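You operate a simulated robot arm through the tools that you are given. There is no shell and no other tool.

Carry out the task below with a simulated robot arm. There is one attempt and no reset: what you move stays moved.

## Task
Seal the red bag at dial 3 and pull the tray out again.
Fine: it lies on the sealer tray; tray in, switch on, green bar down till it beeps; switch off before the tray comes out; do not burn it. Where these are worked on the way, their far stop is far enough and under half their travel is too little: sealer tray.

Only the result counts: the job must be done as asked and must still hold three seconds after the hand-in. Knocking over, shifting, dropping, spilling or breaking anything else fails it. A push-on lid holds only when it is set on centred and level and pressed home; a screw cap is set on level and turned clockwise until tight.

## Robot
A 6-joint arm with a fingered hand, fixed in place. Base frame: the origin is on the floor under the middle of its stand, x ahead of it, y to its left, z up; the work surface is at about z = 80. Readings come in cm, degrees, newtons and seconds.
With the tool pointing down near the work surface it reaches from about 30 to 70 cm from the base axis. Its first joint turns from -166.0 to 166.0 degrees. Payload 4 kg.
Tool frame: the origin (TCP) lies between the finger pads and is the grasp point; the fingertips stand 2.2 cm ahead of it; z points along the fingers, y is the line along which they close. The gripper opens to 11.2 cm; its body begins 6 cm behind the TCP. The gripper is a hand of 4 fingers: y runs from the thumb to the fingers, the wrist lies at [0, 0, -21.8] in the tool frame.
Orientation is that of the tool frame in the base frame, as a unit quaternion [w, x, y, z]. With the fingers straight down and closing along the base's y, the tool's x points along the base's -x, its y along +y and its z along -z.

## Interface
- The arm moves only by the tool apply_moves. Its arguments are lists of equal length, an entry for each row: "delta_pos": the shift along the base's x, y, z in mm, a list of three; "rotation": the turn, a rotation vector about the base's x, y, z in degrees, a list of three. In form: {"delta_pos": [[dx, dy, dz], ...], "rotation": [[ax, ay, az], ...]}. A call has 1 to 20 rows; each row shifts and turns the commanded pose from where the row before left it. Each row takes 0.2 s and may step no farther than 5 cm and 8.6 degrees from the row before; otherwise, the whole call is refused. A pose out of reach is approached as far as the arm can. The call stops where the force on the tool passes 70 N (or 10 N more than at its start, if that is more) or the arm is blocked; 0.2 s more then pass. In this call time passes only in rows, and 0.2 s behind the last. It gives the time, the measured TCP pose, the force on the tool (base axes), the opening and the grip force at its end, in the units of the frame above (readings bear some noise), with the torque about the TCP (base axes, N m) and any sound that the robot's microphone picked up.
- Cameras (640 x 400 px; columns grow to the right, rows downward): "scene" is fixed at [40.23, -64.88, 169.37]; the picture's right is [1.00, 0.00, 0.00], its down [0.00, -0.58, -0.82] and it looks along [-0.00, 0.82, -0.58] (base axes); focal length 354 px, centre (320, 200). "wrist" rides on the gripper at [6.9, 0.4, -8.3] in the tool frame; the picture's right is [-0.06, 1.00, 0.00], its down [-0.77, -0.05, -0.64] and it looks along [-0.64, -0.04, 0.77] (tool axes); focal length 243 px, centre (320, 200). There is no depth. A picture from a camera that has moved, and an enlarged one, comes with that camera's place and axes in the base frame and with its lens.
- grab_frame(camera): a new picture of that camera. It takes no simulated time.
- finger_targets(finger1, finger2, finger3, thumb_bend): sets how far each is bent, from 0 (flat) to 1 (curled in); at 0.3 the hand is open as for a grip, at 0.7 the pads meet at the TCP. One left out holds its place. A second passes; each finger stops where it meets its share of the squeeze, and holds until it gets a number again. It is the only way to open and close the hand. It gives what a move gives, with no picture; readings hold the bend of each and the force on the fingers (four entries, about 0 where the hand has none), thumb and palm.
- close_up(camera, box): a new picture of the part [left, top, right, bottom] of that camera's present view, enlarged. It takes no simulated time.
- hand_in(): hands the job in; it is judged then, once.

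Nothing tells you positions but the pictures and the camera data. Unless the task says otherwise, let go and move clear before handing in.

The tools are called after "Call:" as name(argument=value, ...) on one line, values as JSON. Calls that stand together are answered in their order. apply_moves: Moves the arm, as the interface text tells. Its arguments: {"type":"object","properties":{"delta_pos":{"type":"array","items":{"type":"array","items":{"type":"number"}}},"rotation":{"type":"array","items":{"type":"array","items":{"type":"number"}}}},"required":["delta_pos","rotation"]} The other tools are called the same way: finger_targets (finger1, finger2, finger3, thumb_bend) moves the fingers one by one; grab_frame (camera) takes a picture; close_up (camera, box) takes an enlarged picture of a part of a camera's view; hand_in () hands the job in.

At the start:

```text
time_s: 0.0
eef_pos: [19.44, 36.91, 124.13]
orientation: [0.001, 0.0, 1.0, 0.0]
force: [0.2, 0.5, 0.3]
wrist_torque: [-0.01, 0.01, -0.05]
width: 11.19
grip_force: 0.2
shape: jaw
bend: [0.3, 0.3, 0.3, 0.3]
finger forces: [0.0, 0.0, 0.0, 0.1, 0.0, 0.0]
```

scene: 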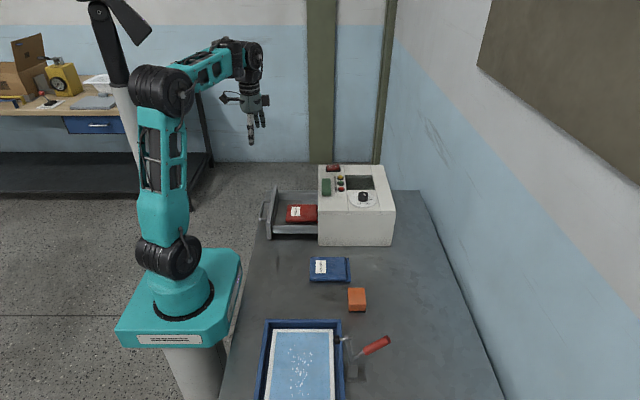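
wrist: 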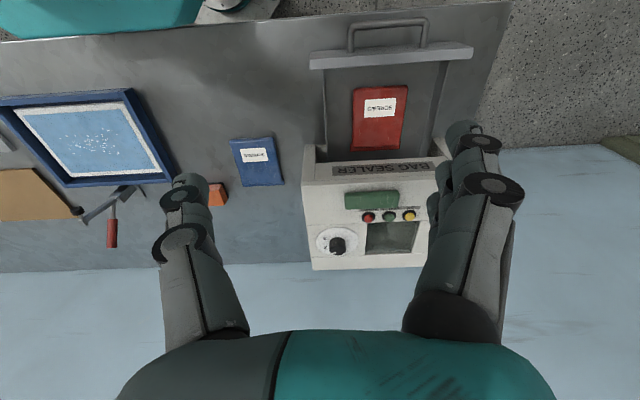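

I see a bag sealer at the far end of the table with its tray pulled out towards the robot side (-x), the red bag on it. I'll take close-ups first to locate the tray handle, the green bar, the dial and the switch.

Call:
close_up(camera="scene", box=[240, 150, 420, 262])

Call:
close_up(camera="wrist", box=[280, 140, 460, 280])

Call:
close_up(camera="wrist", box=[280, 0, 520, 160])

Call:
close_up(camera="scene", box=[310, 155, 400, 211])

```text
3.56 times, centred on (330, 206) of scene
camera zoom: at [40.23, -64.88, 169.37], right [1.0, 0.0, 0.0], down [0.0, -0.58, -0.82], along [0.0, 0.82, -0.58], focal length 1257 px, centre (284, 179)
```

zoom: 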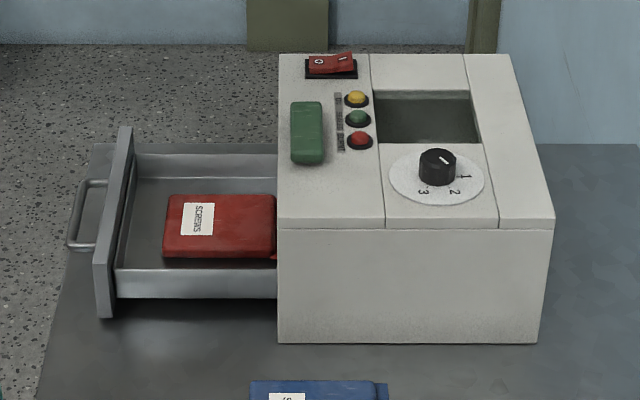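

```text
2.86 times, centred on (370, 210) of wrist
camera zoom: at [12.5, 37.24, 132.51], right [0.06, 1.0, 0.0], down [0.77, -0.05, 0.64], along [0.64, -0.04, -0.77], focal length 693 px, centre (177, 171)
```

zoom: 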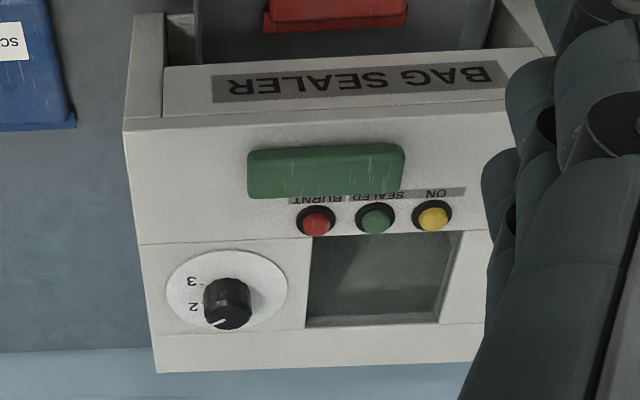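

```text
2.50 times, centred on (400, 80) of wrist
camera zoom: at [12.5, 37.24, 132.51], right [0.06, 1.0, 0.0], down [0.77, -0.05, 0.64], along [0.64, -0.04, -0.77], focal length 606 px, centre (120, 500)
```

zoom: 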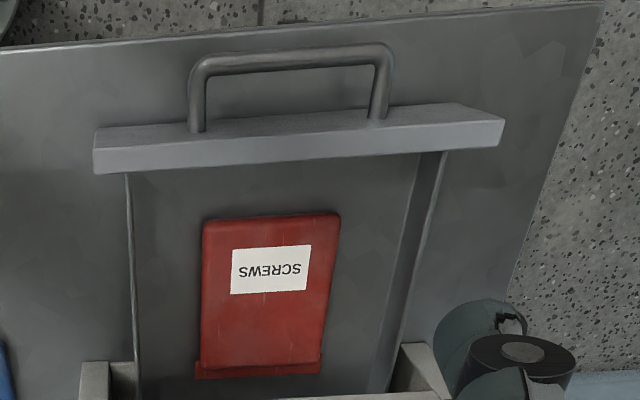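

```text
7.11 times, centred on (355, 183) of scene
camera zoom: at [40.23, -64.88, 169.37], right [1.0, 0.0, 0.0], down [0.0, -0.58, -0.82], along [0.0, 0.82, -0.58], focal length 2514 px, centre (71, 321)
```

zoom: 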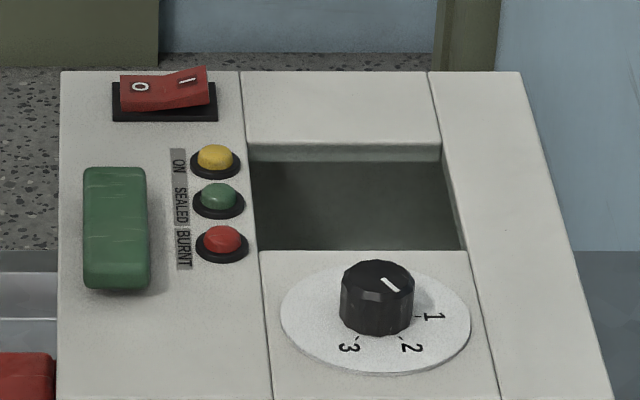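

The sealer is a box at about x 40–66, y 32–63, with its top at z≈96. The tray is pulled out towards -x with its handle near x≈17, y≈47, and the knob is near (55.5, 38.4). I'll move the wrist camera over the sealer to read the dial properly.

Call:
apply_moves(delta_pos=[[40, 2, -10], [40, 2, -10], [40, 2, -10], [40, 2, -10], [40, 2, -10], [30, 0, -10]], rotation=[[0, 0, 0], [0, 0, 0], [0, 0, 0], [0, 0, 0], [0, 0, 0], [0, 0, 0]])

Call:
grab_frame(camera="wrist")

Call:
grab_frame(camera="scene")

```text
time_s: 1.4
eef_pos: [42.62, 37.78, 118.48]
orientation: [0.001, -0.001, 1.0, 0.001]
force: [0.5, 0.8, -0.4]
wrist_torque: [0.01, -0.03, 0.0]
width: 11.17
grip_force: 0.0
shape: jaw
bend: [0.3, 0.3, 0.3, 0.3]
finger forces: [0.1, 0.1, 0.0, 0.0, 0.1, 0.0]
```

```text
taken
camera wrist: at [35.64, 38.21, 126.81], right [0.06, 1.0, 0.0], down [0.76, -0.05, 0.64], along [0.64, -0.04, -0.77], focal length 243 px, centre (320, 200)
```

wrist: 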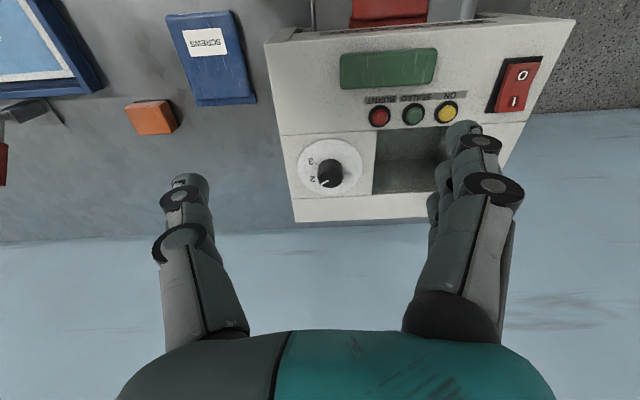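

```text
taken
```

scene: 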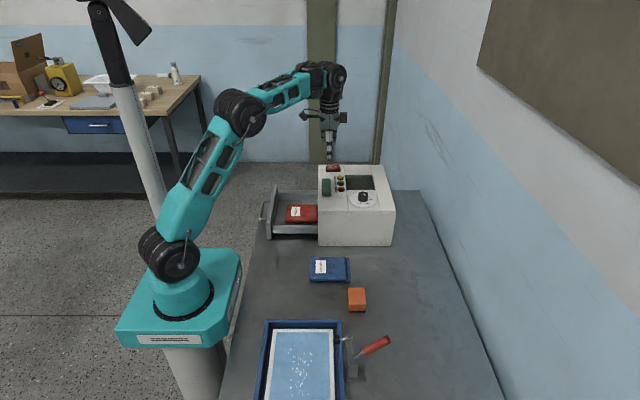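

The arm follows well, so next I'm looking closely at the dial and switch.

Call:
close_up(camera="wrist", box=[285, 130, 381, 200])

Call:
close_up(camera="wrist", box=[260, 0, 580, 220])

Call:
close_up(camera="scene", box=[345, 180, 385, 210])

Call:
close_up(camera="scene", box=[255, 55, 395, 175])

```text
5.71 times, centred on (333, 165) of wrist
camera zoom: at [35.64, 38.21, 126.81], right [0.06, 1.0, 0.0], down [0.76, -0.05, 0.64], along [0.64, -0.04, -0.77], focal length 1386 px, centre (246, 400)
```

zoom: 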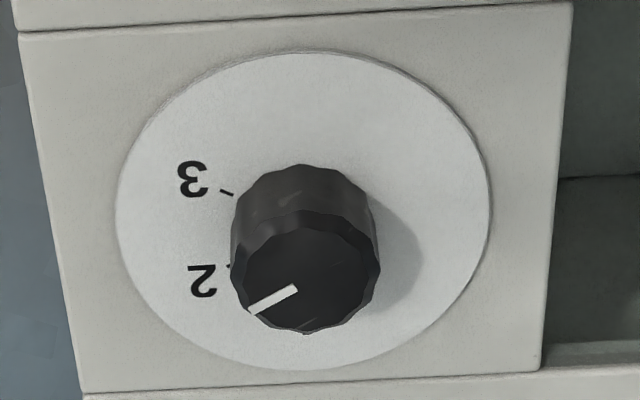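

```text
1.82 times, centred on (420, 110) of wrist
camera zoom: at [35.64, 38.21, 126.81], right [0.06, 1.0, 0.0], down [0.76, -0.05, 0.64], along [0.64, -0.04, -0.77], focal length 441 px, centre (138, 364)
```

zoom: 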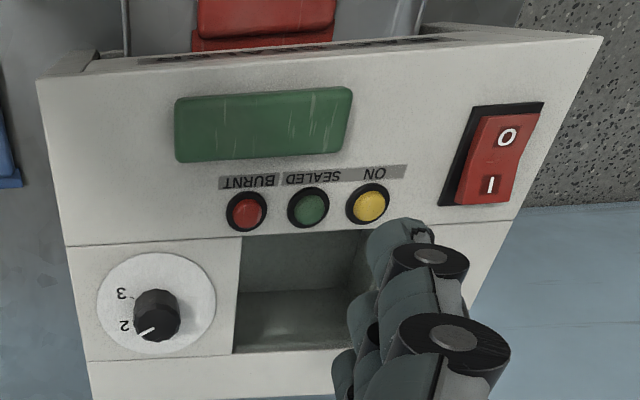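

```text
13.33 times, centred on (365, 195) of scene
camera zoom: at [40.23, -64.88, 169.37], right [1.0, 0.0, 0.0], down [0.0, -0.58, -0.82], along [0.0, 0.82, -0.58], focal length 4714 px, centre (-280, 267)
```

zoom: 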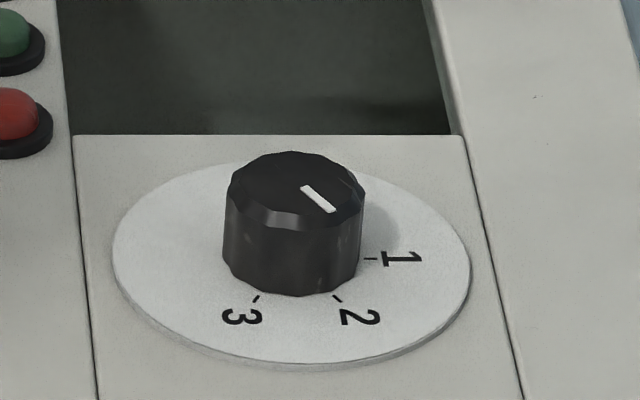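

```text
3.33 times, centred on (325, 115) of scene
camera zoom: at [40.23, -64.88, 169.37], right [1.0, 0.0, 0.0], down [0.0, -0.58, -0.82], along [0.0, 0.82, -0.58], focal length 1178 px, centre (303, 483)
```

zoom: 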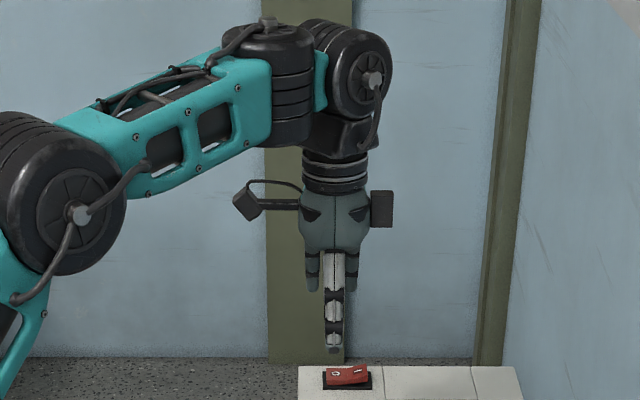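

The pointer is on 2, and the 3 mark is 60° clockwise from it as seen from above. The knob centre is about (55.5, 38.5) with its top at z≈99, so I'm moving above it.

Call:
apply_moves(delta_pos=[[33, 1.5, -28], [33, 1.5, -28], [33, 1.5, -28], [32, 1.5, -28]], rotation=[[0, 0, 0], [0, 0, 0], [0, 0, 0], [0, 0, 0]])

Call:
grab_frame(camera="wrist")

Call:
close_up(camera="scene", box=[310, 110, 420, 215])

```text
time_s: 2.4
eef_pos: [55.49, 38.57, 106.9]
orientation: [0.0, -0.001, 1.0, 0.0]
force: [-0.6, -0.3, 0.2]
wrist_torque: [0.02, 0.0, -0.01]
width: 11.18
grip_force: 0.1
shape: jaw
bend: [0.3, 0.3, 0.3, 0.3]
finger forces: [0.0, 0.0, 0.1, 0.0, 0.0, 0.0]
```

```text
taken
camera wrist: at [48.59, 39.01, 115.2], right [0.06, 1.0, 0.0], down [0.76, -0.05, 0.64], along [0.64, -0.04, -0.77], focal length 243 px, centre (320, 200)
```

wrist: 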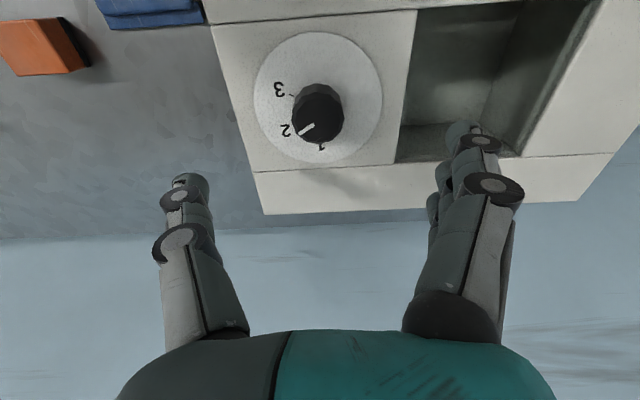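

```text
3.81 times, centred on (365, 162) of scene
camera zoom: at [40.23, -64.88, 169.37], right [1.0, 0.0, 0.0], down [0.0, -0.58, -0.82], along [0.0, 0.82, -0.58], focal length 1347 px, centre (149, 343)
```

zoom: 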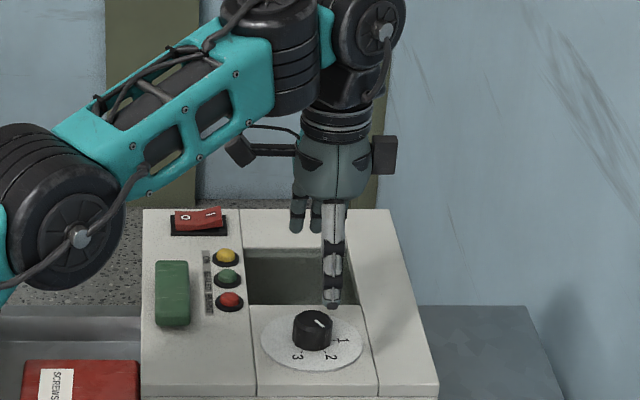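

The hand is centred over the knob. I'll go down to about z=99.7 and close around it.

Call:
apply_moves(delta_pos=[[0, 0, -30], [0, 0, -30], [0, 0, -12]], rotation=[[0, 0, 0], [0, 0, 0], [0, 0, 0]])

Call:
finger_targets(finger1=0.45, finger2=0.45, finger3=0.45, thumb_bend=0.45)

Call:
grab_frame(camera="wrist")

Call:
close_up(camera="scene", box=[320, 140, 400, 210])

```text
time_s: 3.2
eef_pos: [55.46, 38.5, 99.62]
orientation: [-0.001, -0.001, 1.0, 0.0]
force: [-0.1, 0.4, 0.4]
wrist_torque: [-0.01, 0.05, 0.03]
width: 11.2
grip_force: 0.1
shape: jaw
bend: [0.3, 0.3, 0.3, 0.3]
finger forces: [0.0, 0.2, 0.0, 0.0, 0.2, 0.0]
```

```text
time_s: 4.2
eef_pos: [55.33, 38.45, 99.71]
orientation: [0.0, 0.0, 1.0, 0.0]
force: [-0.4, 0.1, -0.3]
wrist_torque: [-0.02, 0.02, -0.01]
width: 7.21
grip_force: 0.2
shape: fingers
bend: [0.45, 0.45, 0.45, 0.45]
finger forces: [0.1, 0.0, 0.0, 0.1, 0.1, 0.0]
```

```text
taken
camera wrist: at [48.48, 38.82, 108.13], right [0.06, 1.0, 0.0], down [0.77, -0.05, 0.64], along [0.64, -0.04, -0.77], focal length 243 px, centre (320, 200)
```

wrist: 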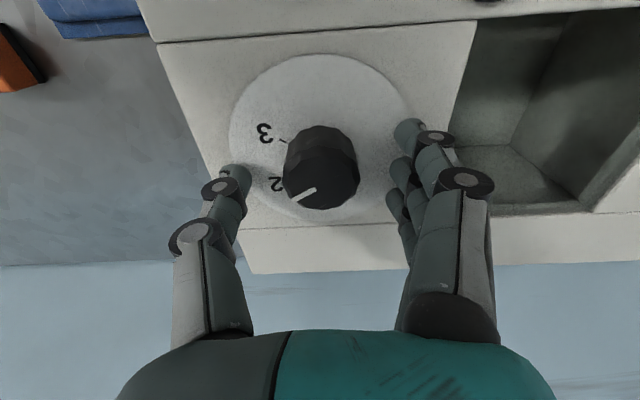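

```text
5.71 times, centred on (360, 175) of scene
camera zoom: at [40.23, -64.88, 169.37], right [1.0, 0.0, 0.0], down [0.0, -0.58, -0.82], along [0.0, 0.82, -0.58], focal length 2020 px, centre (91, 343)
```

zoom: 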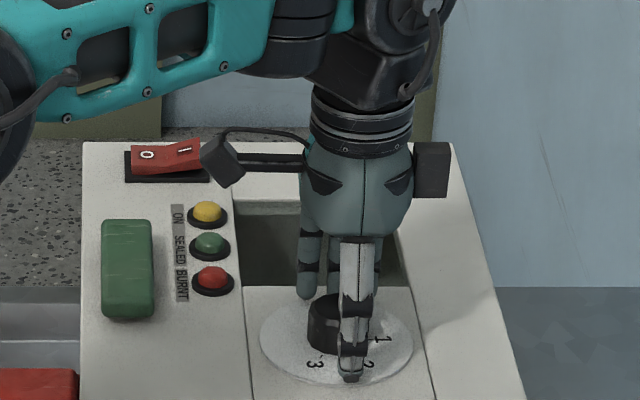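

The knob lies between the thumb and fingers. Before closing further I'm checking the fingertip clearance above the plate.

Call:
close_up(camera="scene", box=[345, 175, 385, 210])

Call:
close_up(camera="wrist", box=[200, 90, 460, 250])

```text
11.43 times, centred on (365, 192) of scene
camera zoom: at [40.23, -64.88, 169.37], right [1.0, 0.0, 0.0], down [0.0, -0.58, -0.82], along [0.0, 0.82, -0.58], focal length 4040 px, centre (-194, 286)
```

zoom: 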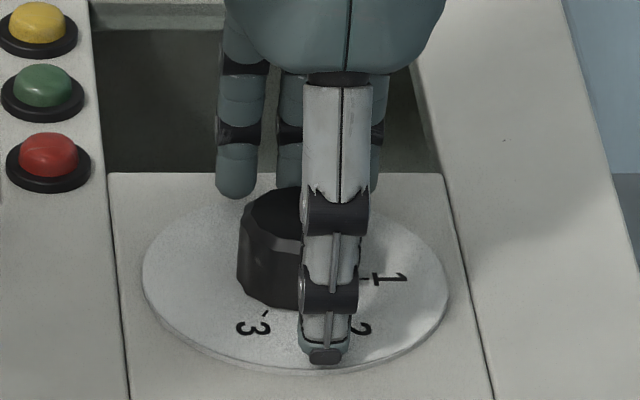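

```text
2.46 times, centred on (330, 170) of wrist
camera zoom: at [48.48, 38.82, 108.13], right [0.06, 1.0, 0.0], down [0.77, -0.05, 0.64], along [0.64, -0.04, -0.77], focal length 597 px, centre (295, 274)
```

zoom: 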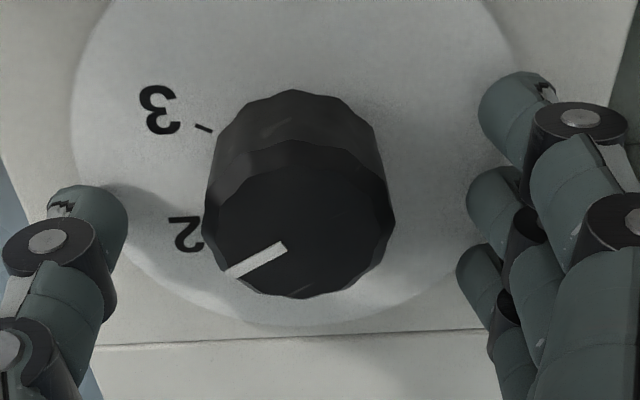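

The fingertips clear the plate by a few millimetres, and the hand sits about 3 mm too far in +x. I'll shift it, close a bit more and check.

Call:
apply_moves(delta_pos=[[-3, 0, 0]], rotation=[[0, 0, 0]])

Call:
finger_targets(finger1=0.52, finger2=0.52, finger3=0.52, thumb_bend=0.52)

Call:
close_up(camera="wrist", box=[200, 90, 460, 250])

Call:
close_up(camera="scene", box=[345, 175, 385, 210])

```text
time_s: 4.6
eef_pos: [55.07, 38.36, 99.77]
orientation: [0.0, 0.0, 1.0, 0.0]
force: [0.5, 0.7, -0.6]
wrist_torque: [-0.03, 0.03, -0.02]
width: 7.24
grip_force: 0.1
shape: fingers
bend: [0.45, 0.45, 0.45, 0.45]
finger forces: [0.1, 0.0, 0.0, 0.1, 0.0, 0.1]
```

```text
time_s: 5.6
eef_pos: [55.1, 38.44, 99.67]
orientation: [0.0, 0.0, 1.0, 0.0]
force: [-0.5, 0.0, 0.6]
wrist_torque: [0.01, -0.03, 0.04]
width: 5.29
grip_force: 0.1
shape: fingers
bend: [0.52, 0.52, 0.52, 0.52]
finger forces: [0.1, 0.0, 0.1, 0.0, 0.1, 0.0]
```

```text
2.46 times, centred on (330, 170) of wrist
camera zoom: at [48.22, 38.87, 108.09], right [0.06, 1.0, 0.0], down [0.77, -0.05, 0.64], along [0.64, -0.04, -0.77], focal length 597 px, centre (295, 274)
```

zoom: 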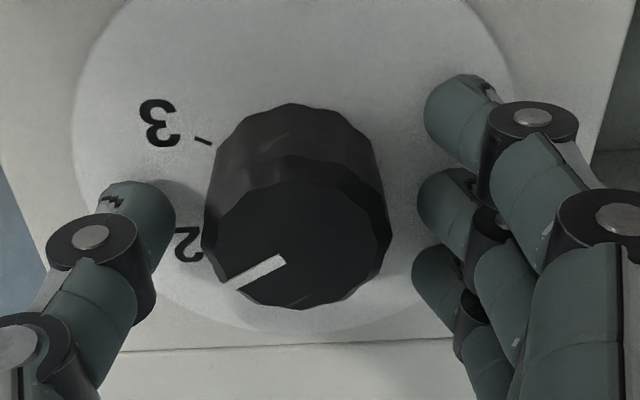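

```text
11.43 times, centred on (365, 192) of scene
camera zoom: at [40.23, -64.88, 169.37], right [1.0, 0.0, 0.0], down [0.0, -0.58, -0.82], along [0.0, 0.82, -0.58], focal length 4040 px, centre (-194, 286)
```

zoom: 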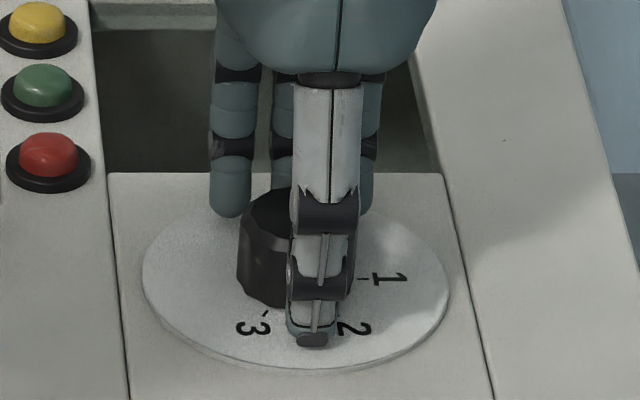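

Thumb, middle finger and knob are aligned, so I'm closing the grip.

Call:
finger_targets(finger1=0.62, finger2=0.62, finger3=0.62, thumb_bend=0.62)

Call:
close_up(camera="wrist", box=[200, 90, 460, 250])

Call:
close_up(camera="scene", box=[345, 175, 385, 210])

```text
time_s: 6.6
eef_pos: [55.15, 38.53, 99.73]
orientation: [0.0, 0.001, 1.0, 0.0]
force: [-0.1, -0.3, -1.9]
wrist_torque: [0.0, -0.01, 0.01]
width: 3.04
grip_force: 2.7
shape: fingers
bend: [0.62, 0.58, 0.62, 0.6]
finger forces: [0.0, 2.3, 0.0, 0.1, 3.4, 0.1]
```

```text
2.46 times, centred on (330, 170) of wrist
camera zoom: at [48.22, 38.87, 108.08], right [0.06, 1.0, 0.0], down [0.77, -0.05, 0.64], along [0.64, -0.04, -0.77], focal length 597 px, centre (295, 274)
```

zoom: 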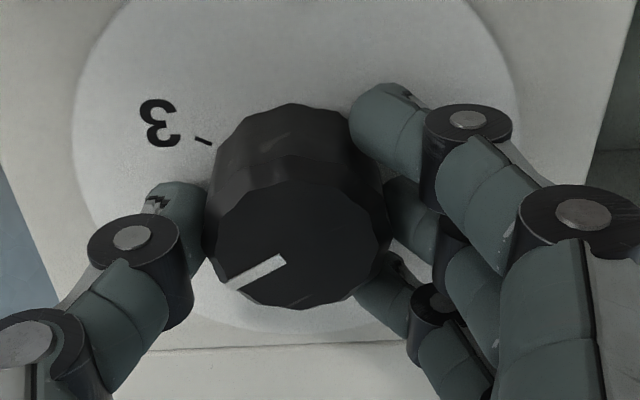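

```text
11.43 times, centred on (365, 192) of scene
camera zoom: at [40.23, -64.88, 169.37], right [1.0, 0.0, 0.0], down [0.0, -0.58, -0.82], along [0.0, 0.82, -0.58], focal length 4040 px, centre (-194, 286)
```

zoom: 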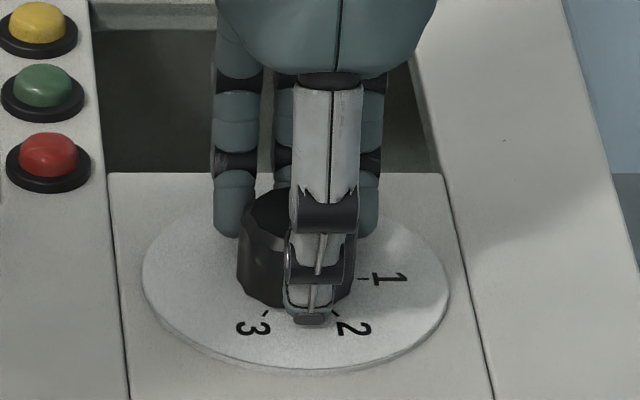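

Thumb and middle finger touch the knob lightly. I'm squeezing harder so the outer fingers wrap it as well.

Call:
finger_targets(finger1=0.75, finger2=0.75, finger3=0.75, thumb_bend=0.75)

Call:
close_up(camera="wrist", box=[200, 90, 460, 250])

```text
time_s: 7.6
eef_pos: [55.04, 38.57, 99.8]
orientation: [0.001, -0.001, 1.0, 0.0]
force: [1.4, 0.8, -8.4]
wrist_torque: [0.01, -0.02, 0.0]
width: 2.5
grip_force: 17.6
shape: fingers
bend: [0.69, 0.6, 0.72, 0.64]
finger forces: [6.2, 7.5, 5.6, 0.0, 16.3, 0.1]
```

```text
2.46 times, centred on (330, 170) of wrist
camera zoom: at [48.23, 38.89, 108.04], right [0.06, 1.0, 0.0], down [0.77, -0.05, 0.64], along [0.64, -0.04, -0.77], focal length 597 px, centre (295, 274)
```

zoom: 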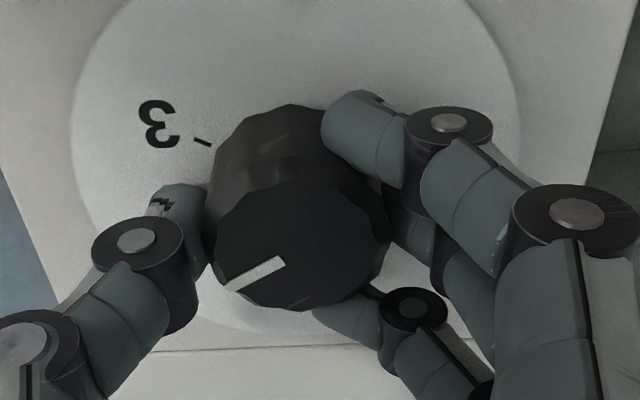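

All fingers hold the knob. I'm turning it clockwise in a small first step to see whether it follows.

Call:
apply_moves(delta_pos=[[0.1, 0.3, 0], [0.1, 0.3, 0]], rotation=[[0, 0, -7.5], [0, 0, -7.5]])

Call:
close_up(camera="wrist", box=[200, 90, 460, 250])

Call:
close_up(camera="scene", box=[345, 175, 385, 210])

```text
time_s: 8.2
eef_pos: [55.17, 38.57, 99.73]
orientation: [-0.002, 0.13, 0.991, -0.001]
force: [-4.7, -1.7, -9.1]
wrist_torque: [-0.09, 0.07, -0.01]
width: 2.52
grip_force: 17.6
shape: fingers
bend: [0.7, 0.6, 0.72, 0.64]
finger forces: [6.7, 6.6, 4.3, 0.0, 17.1, 0.0]
```

```text
2.46 times, centred on (330, 170) of wrist
camera zoom: at [48.63, 40.69, 108.05], right [0.32, 0.95, 0.0], down [0.73, -0.24, 0.64], along [0.61, -0.21, -0.77], focal length 597 px, centre (295, 274)
```

zoom: 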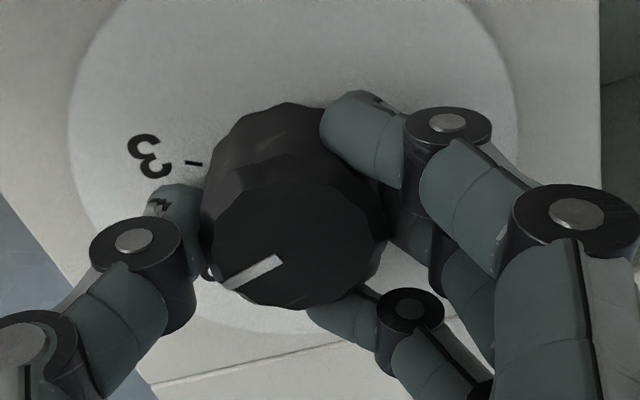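

```text
11.43 times, centred on (365, 192) of scene
camera zoom: at [40.23, -64.88, 169.37], right [1.0, 0.0, 0.0], down [0.0, -0.58, -0.82], along [0.0, 0.82, -0.58], focal length 4040 px, centre (-194, 286)
```

zoom: 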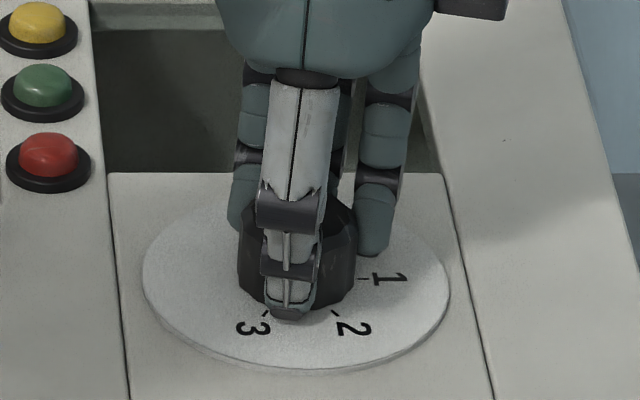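

The knob is turning with the hand, so I'll continue the remaining 45°.

Call:
apply_moves(delta_pos=[[0.1, 0.3, 0], [0.2, 0.3, 0], [0.2, 0.3, 0], [0.2, 0.2, 0], [0.2, 0.2, 0], [0.2, 0.2, 0]], rotation=[[0, 0, -7.5], [0, 0, -7.5], [0, 0, -7.5], [0, 0, -7.5], [0, 0, -7.5], [0, 0, -7.5]])

Call:
close_up(camera="wrist", box=[200, 90, 460, 250])

Call:
close_up(camera="scene", box=[345, 175, 385, 210])

```text
time_s: 9.6
eef_pos: [55.26, 38.63, 99.82]
orientation: [0.0, 0.501, 0.865, -0.001]
force: [-1.5, -18.1, -13.7]
wrist_torque: [-0.26, 0.03, 0.05]
width: 2.49
grip_force: 21.2
shape: fingers
bend: [0.71, 0.61, 0.73, 0.64]
finger forces: [4.1, 4.9, 11.6, 0.0, 20.7, 0.1]
```

```text
2.46 times, centred on (330, 170) of wrist
camera zoom: at [52.32, 44.79, 108.08], right [0.9, 0.44, 0.0], down [0.34, -0.69, 0.64], along [0.28, -0.58, -0.77], focal length 597 px, centre (295, 274)
```

zoom: 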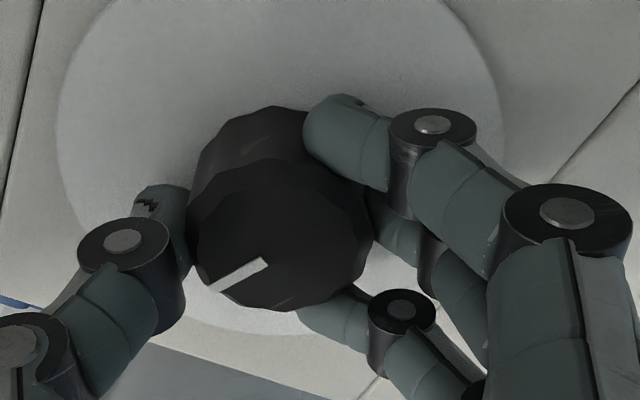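

```text
11.43 times, centred on (365, 192) of scene
camera zoom: at [40.23, -64.88, 169.37], right [1.0, 0.0, 0.0], down [0.0, -0.58, -0.82], along [0.0, 0.82, -0.58], focal length 4040 px, centre (-194, 286)
```

zoom: 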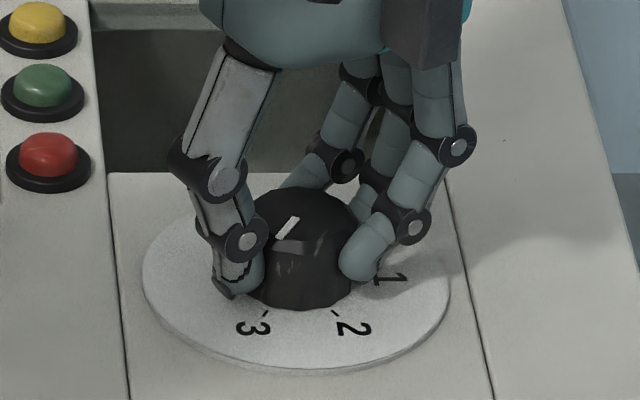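

The pointer now lies at 3 (direction about -121°). I'm releasing the knob and rising clear of it.

Call:
finger_targets(finger1=0.35, finger2=0.35, finger3=0.35, thumb_bend=0.35)

Call:
close_up(camera="scene", box=[345, 175, 385, 210])

Call:
close_up(camera="wrist", box=[200, 90, 460, 250])

```text
time_s: 10.6
eef_pos: [55.26, 38.79, 99.77]
orientation: [0.0, 0.5, 0.866, 0.0]
force: [0.5, -0.1, -0.3]
wrist_torque: [-0.03, -0.01, -0.02]
width: 9.87
grip_force: 0.1
shape: fingers
bend: [0.35, 0.35, 0.35, 0.35]
finger forces: [0.1, 0.1, 0.0, 0.0, 0.0, 0.1]
```

```text
11.43 times, centred on (365, 192) of scene
camera zoom: at [40.23, -64.88, 169.37], right [1.0, 0.0, 0.0], down [0.0, -0.58, -0.82], along [0.0, 0.82, -0.58], focal length 4040 px, centre (-194, 286)
```

zoom: 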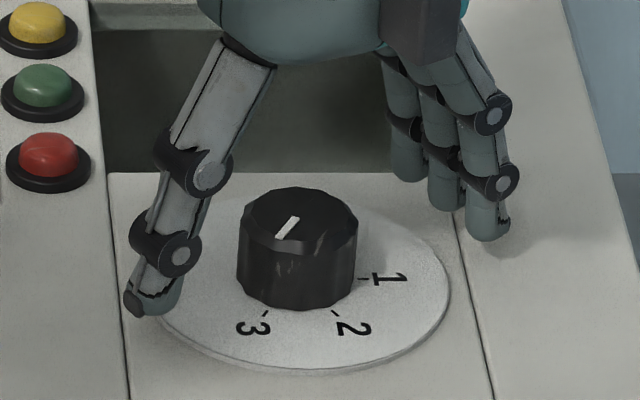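

```text
2.46 times, centred on (330, 170) of wrist
camera zoom: at [52.23, 44.91, 108.14], right [0.9, 0.44, 0.0], down [0.34, -0.69, 0.64], along [0.29, -0.58, -0.77], focal length 597 px, centre (295, 274)
```

zoom: 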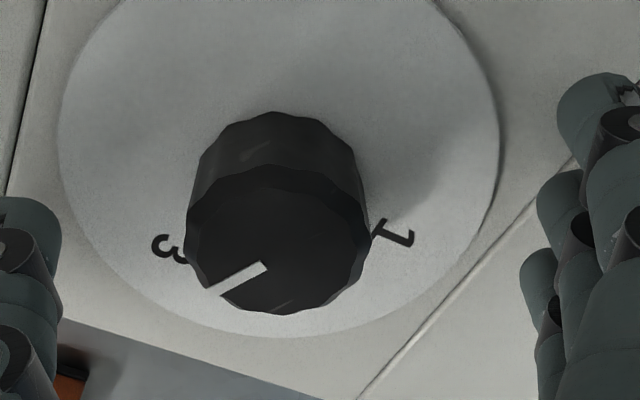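

The dial is confirmed on 3. Next I'll rise clear and move above the tray handle with the hand turned so that it can grip the bar.

Call:
apply_moves(delta_pos=[[0, 0, 45], [0, 0, 45], [0, 0, 45], [-40, 7.2, 0], [-40, 7.2, 0], [-40, 7.2, -10], [-40, 7.2, -10], [-40, 7.2, -10], [-40, 7.2, -10], [-40, 7.2, -10], [-40, 7.2, -10], [-40, 7.2, -10], [-40, 7.2, -10]], rotation=[[0, 0, 0], [0, 0, 0], [0, 0, 0], [0, 0, -3], [0, 0, -3], [0, 0, -3], [0, 0, -3], [0, 0, -3], [0, 0, -3], [0, 0, -3], [0, 0, -3], [0, 0, -3], [0, 0, -3]])

Call:
grab_frame(camera="wrist")

Call:
grab_frame(camera="scene")

Call:
close_up(camera="scene", box=[250, 155, 410, 255])

```text
time_s: 13.4
eef_pos: [14.35, 45.09, 102.43]
orientation: [0.0, 0.707, 0.707, -0.001]
force: [-0.3, -0.3, 0.1]
wrist_torque: [-0.02, 0.01, 0.0]
width: 9.9
grip_force: 0.1
shape: fingers
bend: [0.35, 0.35, 0.35, 0.35]
finger forces: [0.0, 0.1, 0.1, 0.0, 0.1, 0.1]
out of reach, approached as far as the arm can: row 2, 3
```

```text
taken
camera wrist: at [14.91, 51.99, 110.65], right [1.0, -0.06, 0.0], down [-0.05, -0.77, 0.64], along [-0.04, -0.64, -0.77], focal length 243 px, centre (320, 200)
```

wrist: 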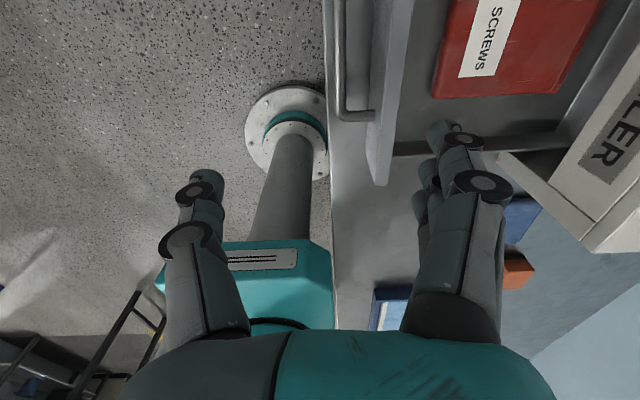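

```text
taken
```

scene: 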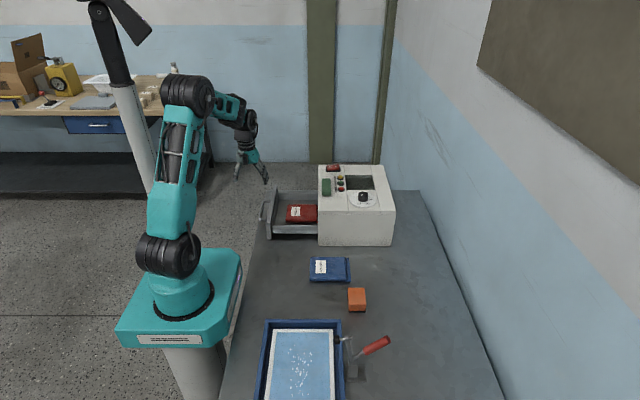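

```text
4.00 times, centred on (330, 205) of scene
camera zoom: at [40.23, -64.88, 169.37], right [1.0, 0.0, 0.0], down [0.0, -0.58, -0.82], along [0.0, 0.82, -0.58], focal length 1414 px, centre (280, 180)
```

zoom: 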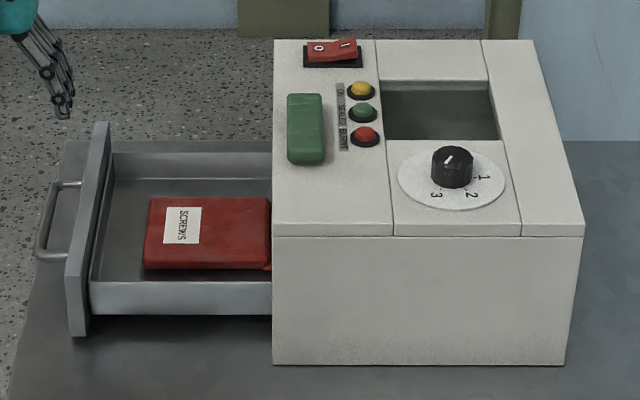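

The hand is now beside the tray. I'm zooming in on the handle to measure it.

Call:
close_up(camera="wrist", box=[300, 0, 460, 200])

Call:
close_up(camera="scene", box=[250, 175, 300, 245])

```text
2.00 times, centred on (380, 100) of wrist
camera zoom: at [14.91, 51.99, 110.65], right [1.0, -0.06, 0.0], down [-0.05, -0.77, 0.64], along [-0.04, -0.64, -0.77], focal length 485 px, centre (200, 400)
```

zoom: 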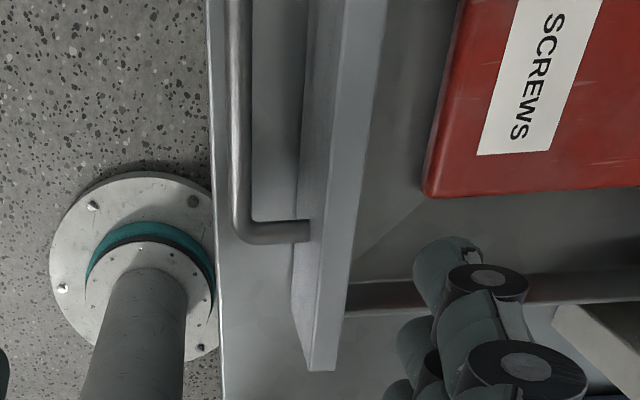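

```text
5.71 times, centred on (275, 210) of scene
camera zoom: at [40.23, -64.88, 169.37], right [1.0, 0.0, 0.0], down [0.0, -0.58, -0.82], along [0.0, 0.82, -0.58], focal length 2020 px, centre (577, 143)
```

zoom: 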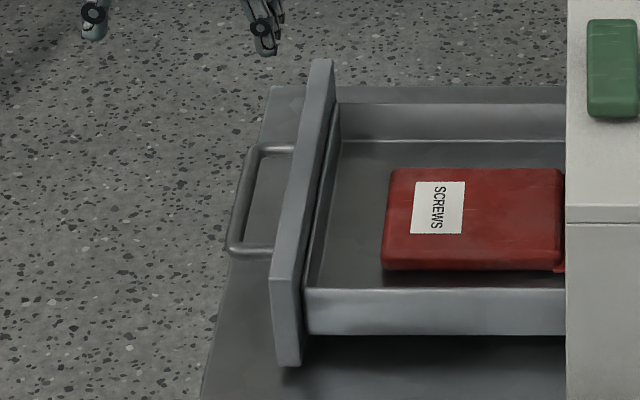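

I place the handle bar at x≈17, y 42–53.6, z≈84.8, about 1 cm thick, with the panel front at x≈20.2 and its top at z≈87.5. I'll tilt the hand 30°, pre-shape it with the fingers nearly in pinch position and the thumb open, and stop about 10 cm short of the bar.

Call:
apply_moves(delta_pos=[[-8, 7, -20], [-8, 7, -20], [-7, 7, -20], [-7, 7, -18]], rotation=[[0, -7.5, 0], [0, -7.5, 0], [0, -7.5, 0], [0, -7.5, 0]])

Call:
finger_targets(finger1=0.62, finger2=0.62, finger3=0.62, thumb_bend=0.35)

Call:
grab_frame(camera="wrist")

Call:
close_up(camera="scene", box=[200, 135, 330, 245])

```text
time_s: 14.4
eef_pos: [11.36, 47.87, 94.84]
orientation: [0.183, 0.683, 0.683, 0.184]
force: [0.1, -0.8, -0.1]
wrist_torque: [-0.01, 0.01, 0.01]
width: 9.92
grip_force: 0.2
shape: fingers
bend: [0.35, 0.35, 0.35, 0.35]
finger forces: [0.0, 0.0, 0.0, 0.0, 0.0, 0.0]
```

```text
time_s: 15.4
eef_pos: [11.3, 47.8, 94.75]
orientation: [0.184, 0.683, 0.683, 0.183]
force: [0.2, -0.8, -0.2]
wrist_torque: [0.01, -0.01, -0.04]
width: 6.23
grip_force: 0.0
shape: fingers
bend: [0.62, 0.62, 0.62, 0.35]
finger forces: [0.0, 0.1, 0.1, 0.1, 0.1, 0.0]
```

```text
taken
camera wrist: at [7.51, 54.69, 102.22], right [0.86, -0.06, 0.5], down [-0.36, -0.77, 0.53], along [0.35, -0.64, -0.68], focal length 243 px, centre (320, 200)
```

wrist: 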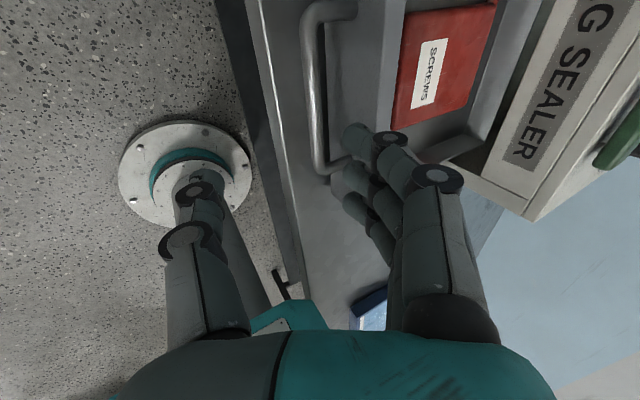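

```text
3.64 times, centred on (265, 190) of scene
camera zoom: at [40.23, -64.88, 169.37], right [1.0, 0.0, 0.0], down [0.0, -0.58, -0.82], along [0.0, 0.82, -0.58], focal length 1286 px, centre (520, 236)
```

zoom: 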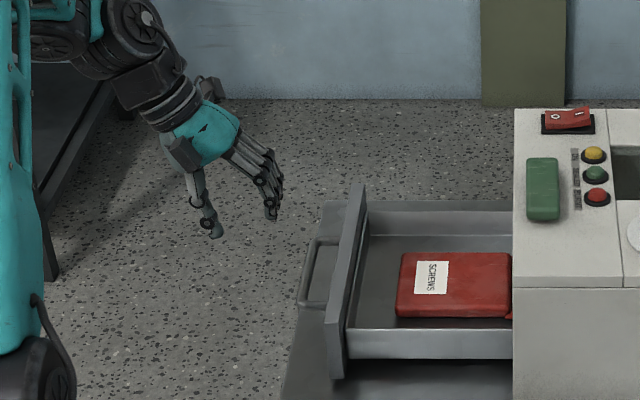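

The bar lines up with the hand's closing plane. I'm approaching along the tool axis, first half way.

Call:
apply_moves(delta_pos=[[16, 0, -29], [16, 0, -29]], rotation=[[0, 0, 0], [0, 0, 0]])

Call:
grab_frame(camera="wrist")

Call:
close_up(camera="scene", box=[240, 155, 310, 235])

```text
time_s: 16.0
eef_pos: [14.58, 47.8, 89.02]
orientation: [0.184, 0.683, 0.683, 0.183]
force: [-1.5, 0.5, -0.3]
wrist_torque: [-0.02, 0.03, -0.02]
width: 6.18
grip_force: 0.1
shape: fingers
bend: [0.62, 0.62, 0.62, 0.35]
finger forces: [0.0, 0.0, 0.0, 0.1, 0.0, 0.0]
```

```text
taken
camera wrist: at [10.83, 54.65, 96.55], right [0.86, -0.06, 0.5], down [-0.36, -0.77, 0.53], along [0.35, -0.64, -0.68], focal length 243 px, centre (320, 200)
```

wrist: 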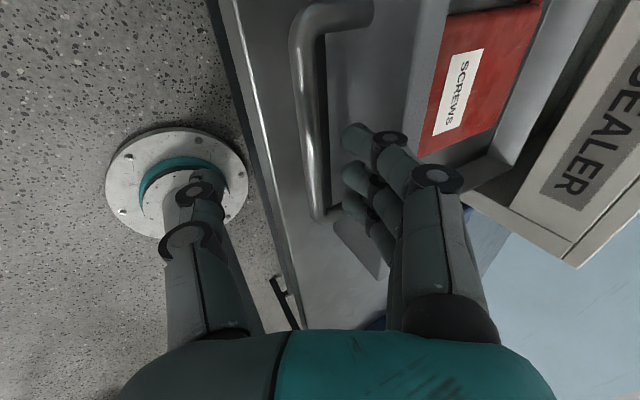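

```text
5.00 times, centred on (275, 195) of scene
camera zoom: at [40.23, -64.88, 169.37], right [1.0, 0.0, 0.0], down [0.0, -0.58, -0.82], along [0.0, 0.82, -0.58], focal length 1768 px, centre (545, 225)
```

zoom: 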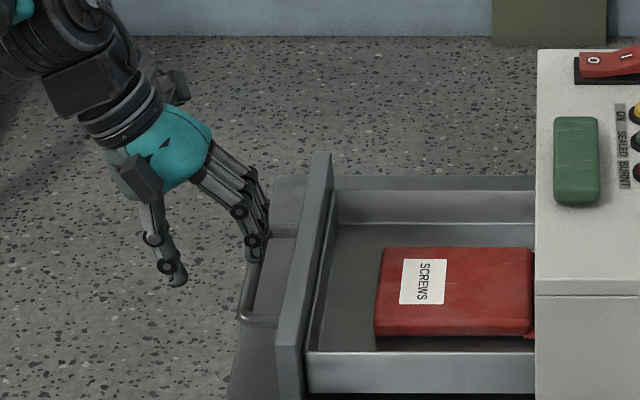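

The fingertips are about over the bar at x≈17.2, and they need to be over the gap at x≈18.8. I'll shift +x, half-close the thumb and then descend into the gap.

Call:
finger_targets(thumb_bend=0.48)

Call:
apply_moves(delta_pos=[[16, 0, 0], [0, 0, -10]], rotation=[[0, 0, 0], [0, 0, 0]])

Call:
close_up(camera="wrist", box=[220, 0, 460, 260])

Call:
close_up(camera="scene", box=[250, 175, 300, 245])

```text
time_s: 17.0
eef_pos: [14.54, 47.68, 89.03]
orientation: [0.183, 0.683, 0.683, 0.183]
force: [0.0, -0.2, -0.4]
wrist_torque: [0.03, -0.02, 0.03]
width: 4.49
grip_force: 0.1
shape: fingers
bend: [0.62, 0.62, 0.62, 0.48]
finger forces: [0.0, 0.0, 0.0, 0.0, 0.1, 0.1]
```

```text
time_s: 17.6
eef_pos: [16.14, 47.91, 87.99]
orientation: [0.184, 0.682, 0.683, 0.183]
force: [-0.4, 0.2, 0.1]
wrist_torque: [-0.03, -0.02, -0.03]
width: 4.46
grip_force: 0.1
shape: fingers
bend: [0.62, 0.62, 0.62, 0.48]
finger forces: [0.0, 0.0, 0.0, 0.0, 0.0, 0.1]
```

```text
1.54 times, centred on (340, 130) of wrist
camera zoom: at [12.37, 54.8, 95.49], right [0.86, -0.06, 0.5], down [-0.36, -0.77, 0.53], along [0.35, -0.64, -0.68], focal length 373 px, centre (289, 308)
```

zoom: 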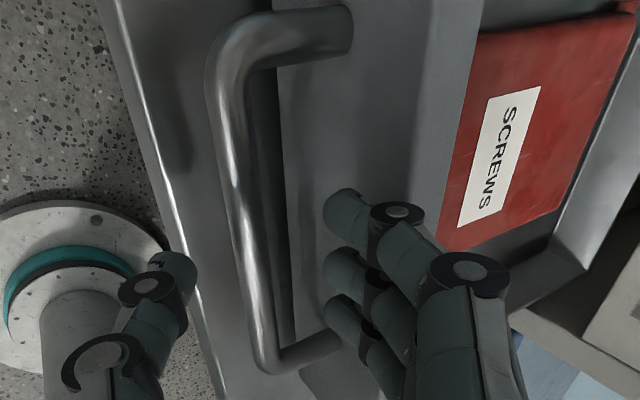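

```text
5.71 times, centred on (275, 210) of scene
camera zoom: at [40.23, -64.88, 169.37], right [1.0, 0.0, 0.0], down [0.0, -0.58, -0.82], along [0.0, 0.82, -0.58], focal length 2020 px, centre (577, 143)
```

zoom: 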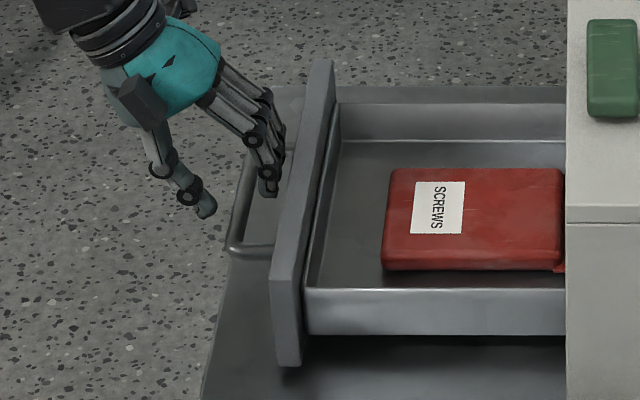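

The fingers are centred over the gap between bar and panel. Descending now.

Call:
apply_moves(delta_pos=[[0, 0, -12], [0, 0, -12]], rotation=[[0, 0, 0], [0, 0, 0]])

Call:
close_up(camera="wrist", box=[220, 0, 460, 260])

Call:
close_up(camera="scene", box=[250, 175, 300, 245])

```text
time_s: 18.2
eef_pos: [16.13, 47.82, 85.47]
orientation: [0.183, 0.682, 0.683, 0.183]
force: [-0.2, 0.0, 0.0]
wrist_torque: [0.02, 0.01, 0.02]
width: 4.47
grip_force: 0.0
shape: fingers
bend: [0.62, 0.62, 0.62, 0.48]
finger forces: [0.1, 0.1, 0.0, 0.0, 0.0, 0.0]
```

```text
1.54 times, centred on (340, 130) of wrist
camera zoom: at [12.37, 54.77, 92.91], right [0.86, -0.06, 0.5], down [-0.36, -0.77, 0.53], along [0.35, -0.64, -0.68], focal length 373 px, centre (289, 308)
```

zoom: 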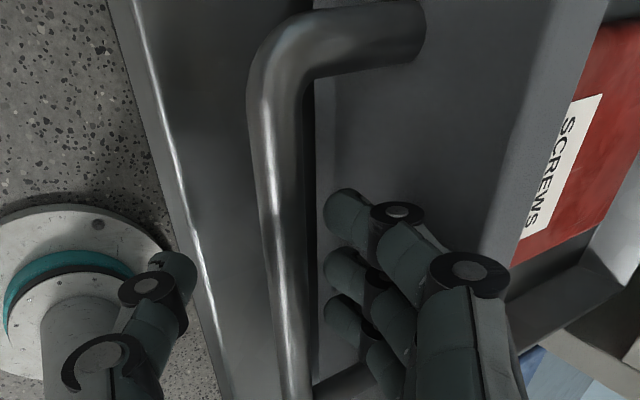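

```text
5.71 times, centred on (275, 210) of scene
camera zoom: at [40.23, -64.88, 169.37], right [1.0, 0.0, 0.0], down [0.0, -0.58, -0.82], along [0.0, 0.82, -0.58], focal length 2020 px, centre (577, 143)
```

zoom: 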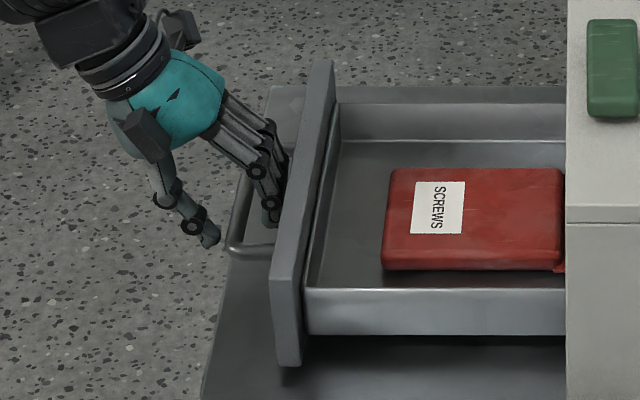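

The fingers are behind the bar and touch nothing. Closing thumb and fingers on the bar.

Call:
finger_targets(finger1=0.68, finger2=0.68, finger3=0.68, thumb_bend=0.66)

Call:
close_up(camera="wrist", box=[160, 60, 460, 260])

Call:
close_up(camera="scene", box=[250, 175, 300, 245])

```text
time_s: 19.2
eef_pos: [15.99, 47.85, 85.45]
orientation: [0.183, 0.683, 0.683, 0.183]
force: [0.4, 0.1, -0.6]
wrist_torque: [-0.01, -0.03, -0.02]
width: 1.55
grip_force: 0.0
shape: fingers
bend: [0.68, 0.68, 0.68, 0.66]
finger forces: [0.1, 0.0, 0.1, 0.0, 0.0, 0.0]
```

```text
2.00 times, centred on (310, 160) of wrist
camera zoom: at [12.38, 54.76, 92.92], right [0.86, -0.06, 0.5], down [-0.36, -0.77, 0.53], along [0.35, -0.64, -0.68], focal length 485 px, centre (340, 280)
```

zoom: 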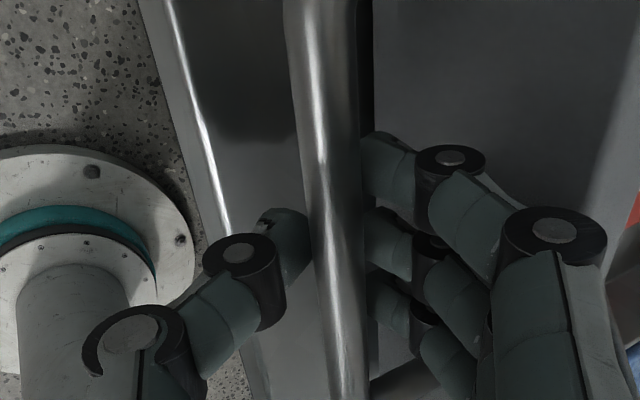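

```text
5.71 times, centred on (275, 210) of scene
camera zoom: at [40.23, -64.88, 169.37], right [1.0, 0.0, 0.0], down [0.0, -0.58, -0.82], along [0.0, 0.82, -0.58], focal length 2020 px, centre (577, 143)
```

zoom: 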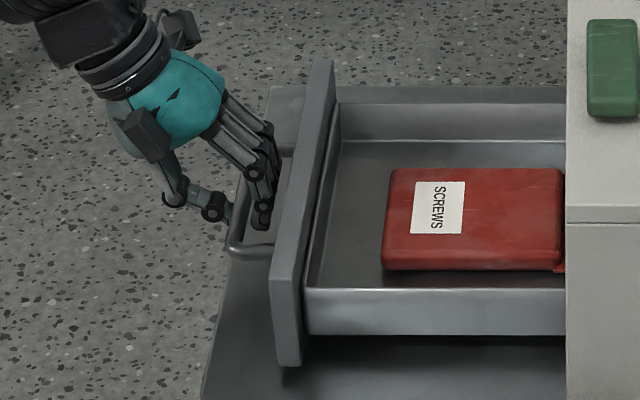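

The bar is caged between the thumb and fingers. I'm tightening the grip.

Call:
finger_targets(finger1=0.78, finger2=0.78, finger3=0.78, thumb_bend=0.76)

Call:
close_up(camera="wrist", box=[160, 60, 460, 260])

```text
time_s: 20.2
eef_pos: [16.12, 47.94, 85.55]
orientation: [0.184, 0.683, 0.683, 0.183]
force: [18.1, 0.5, -19.3]
wrist_torque: [-0.01, -0.02, 0.03]
width: 0.95
grip_force: 15.9
shape: fingers
bend: [0.73, 0.73, 0.73, 0.7]
finger forces: [7.8, 7.8, 7.9, 0.1, 8.0, 0.0]
```

```text
2.00 times, centred on (310, 160) of wrist
camera zoom: at [12.46, 54.75, 92.85], right [0.86, -0.06, 0.5], down [-0.36, -0.76, 0.53], along [0.35, -0.64, -0.68], focal length 485 px, centre (340, 280)
```

zoom: 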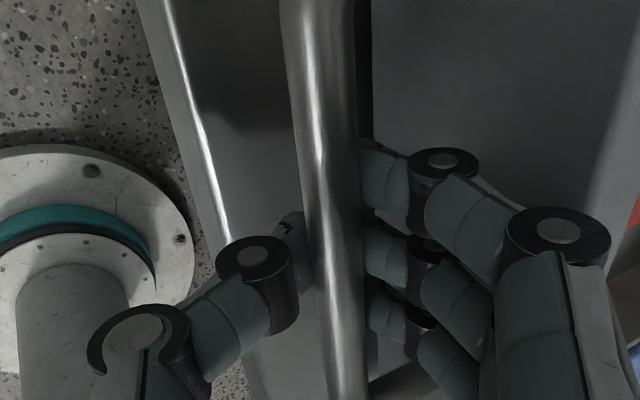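

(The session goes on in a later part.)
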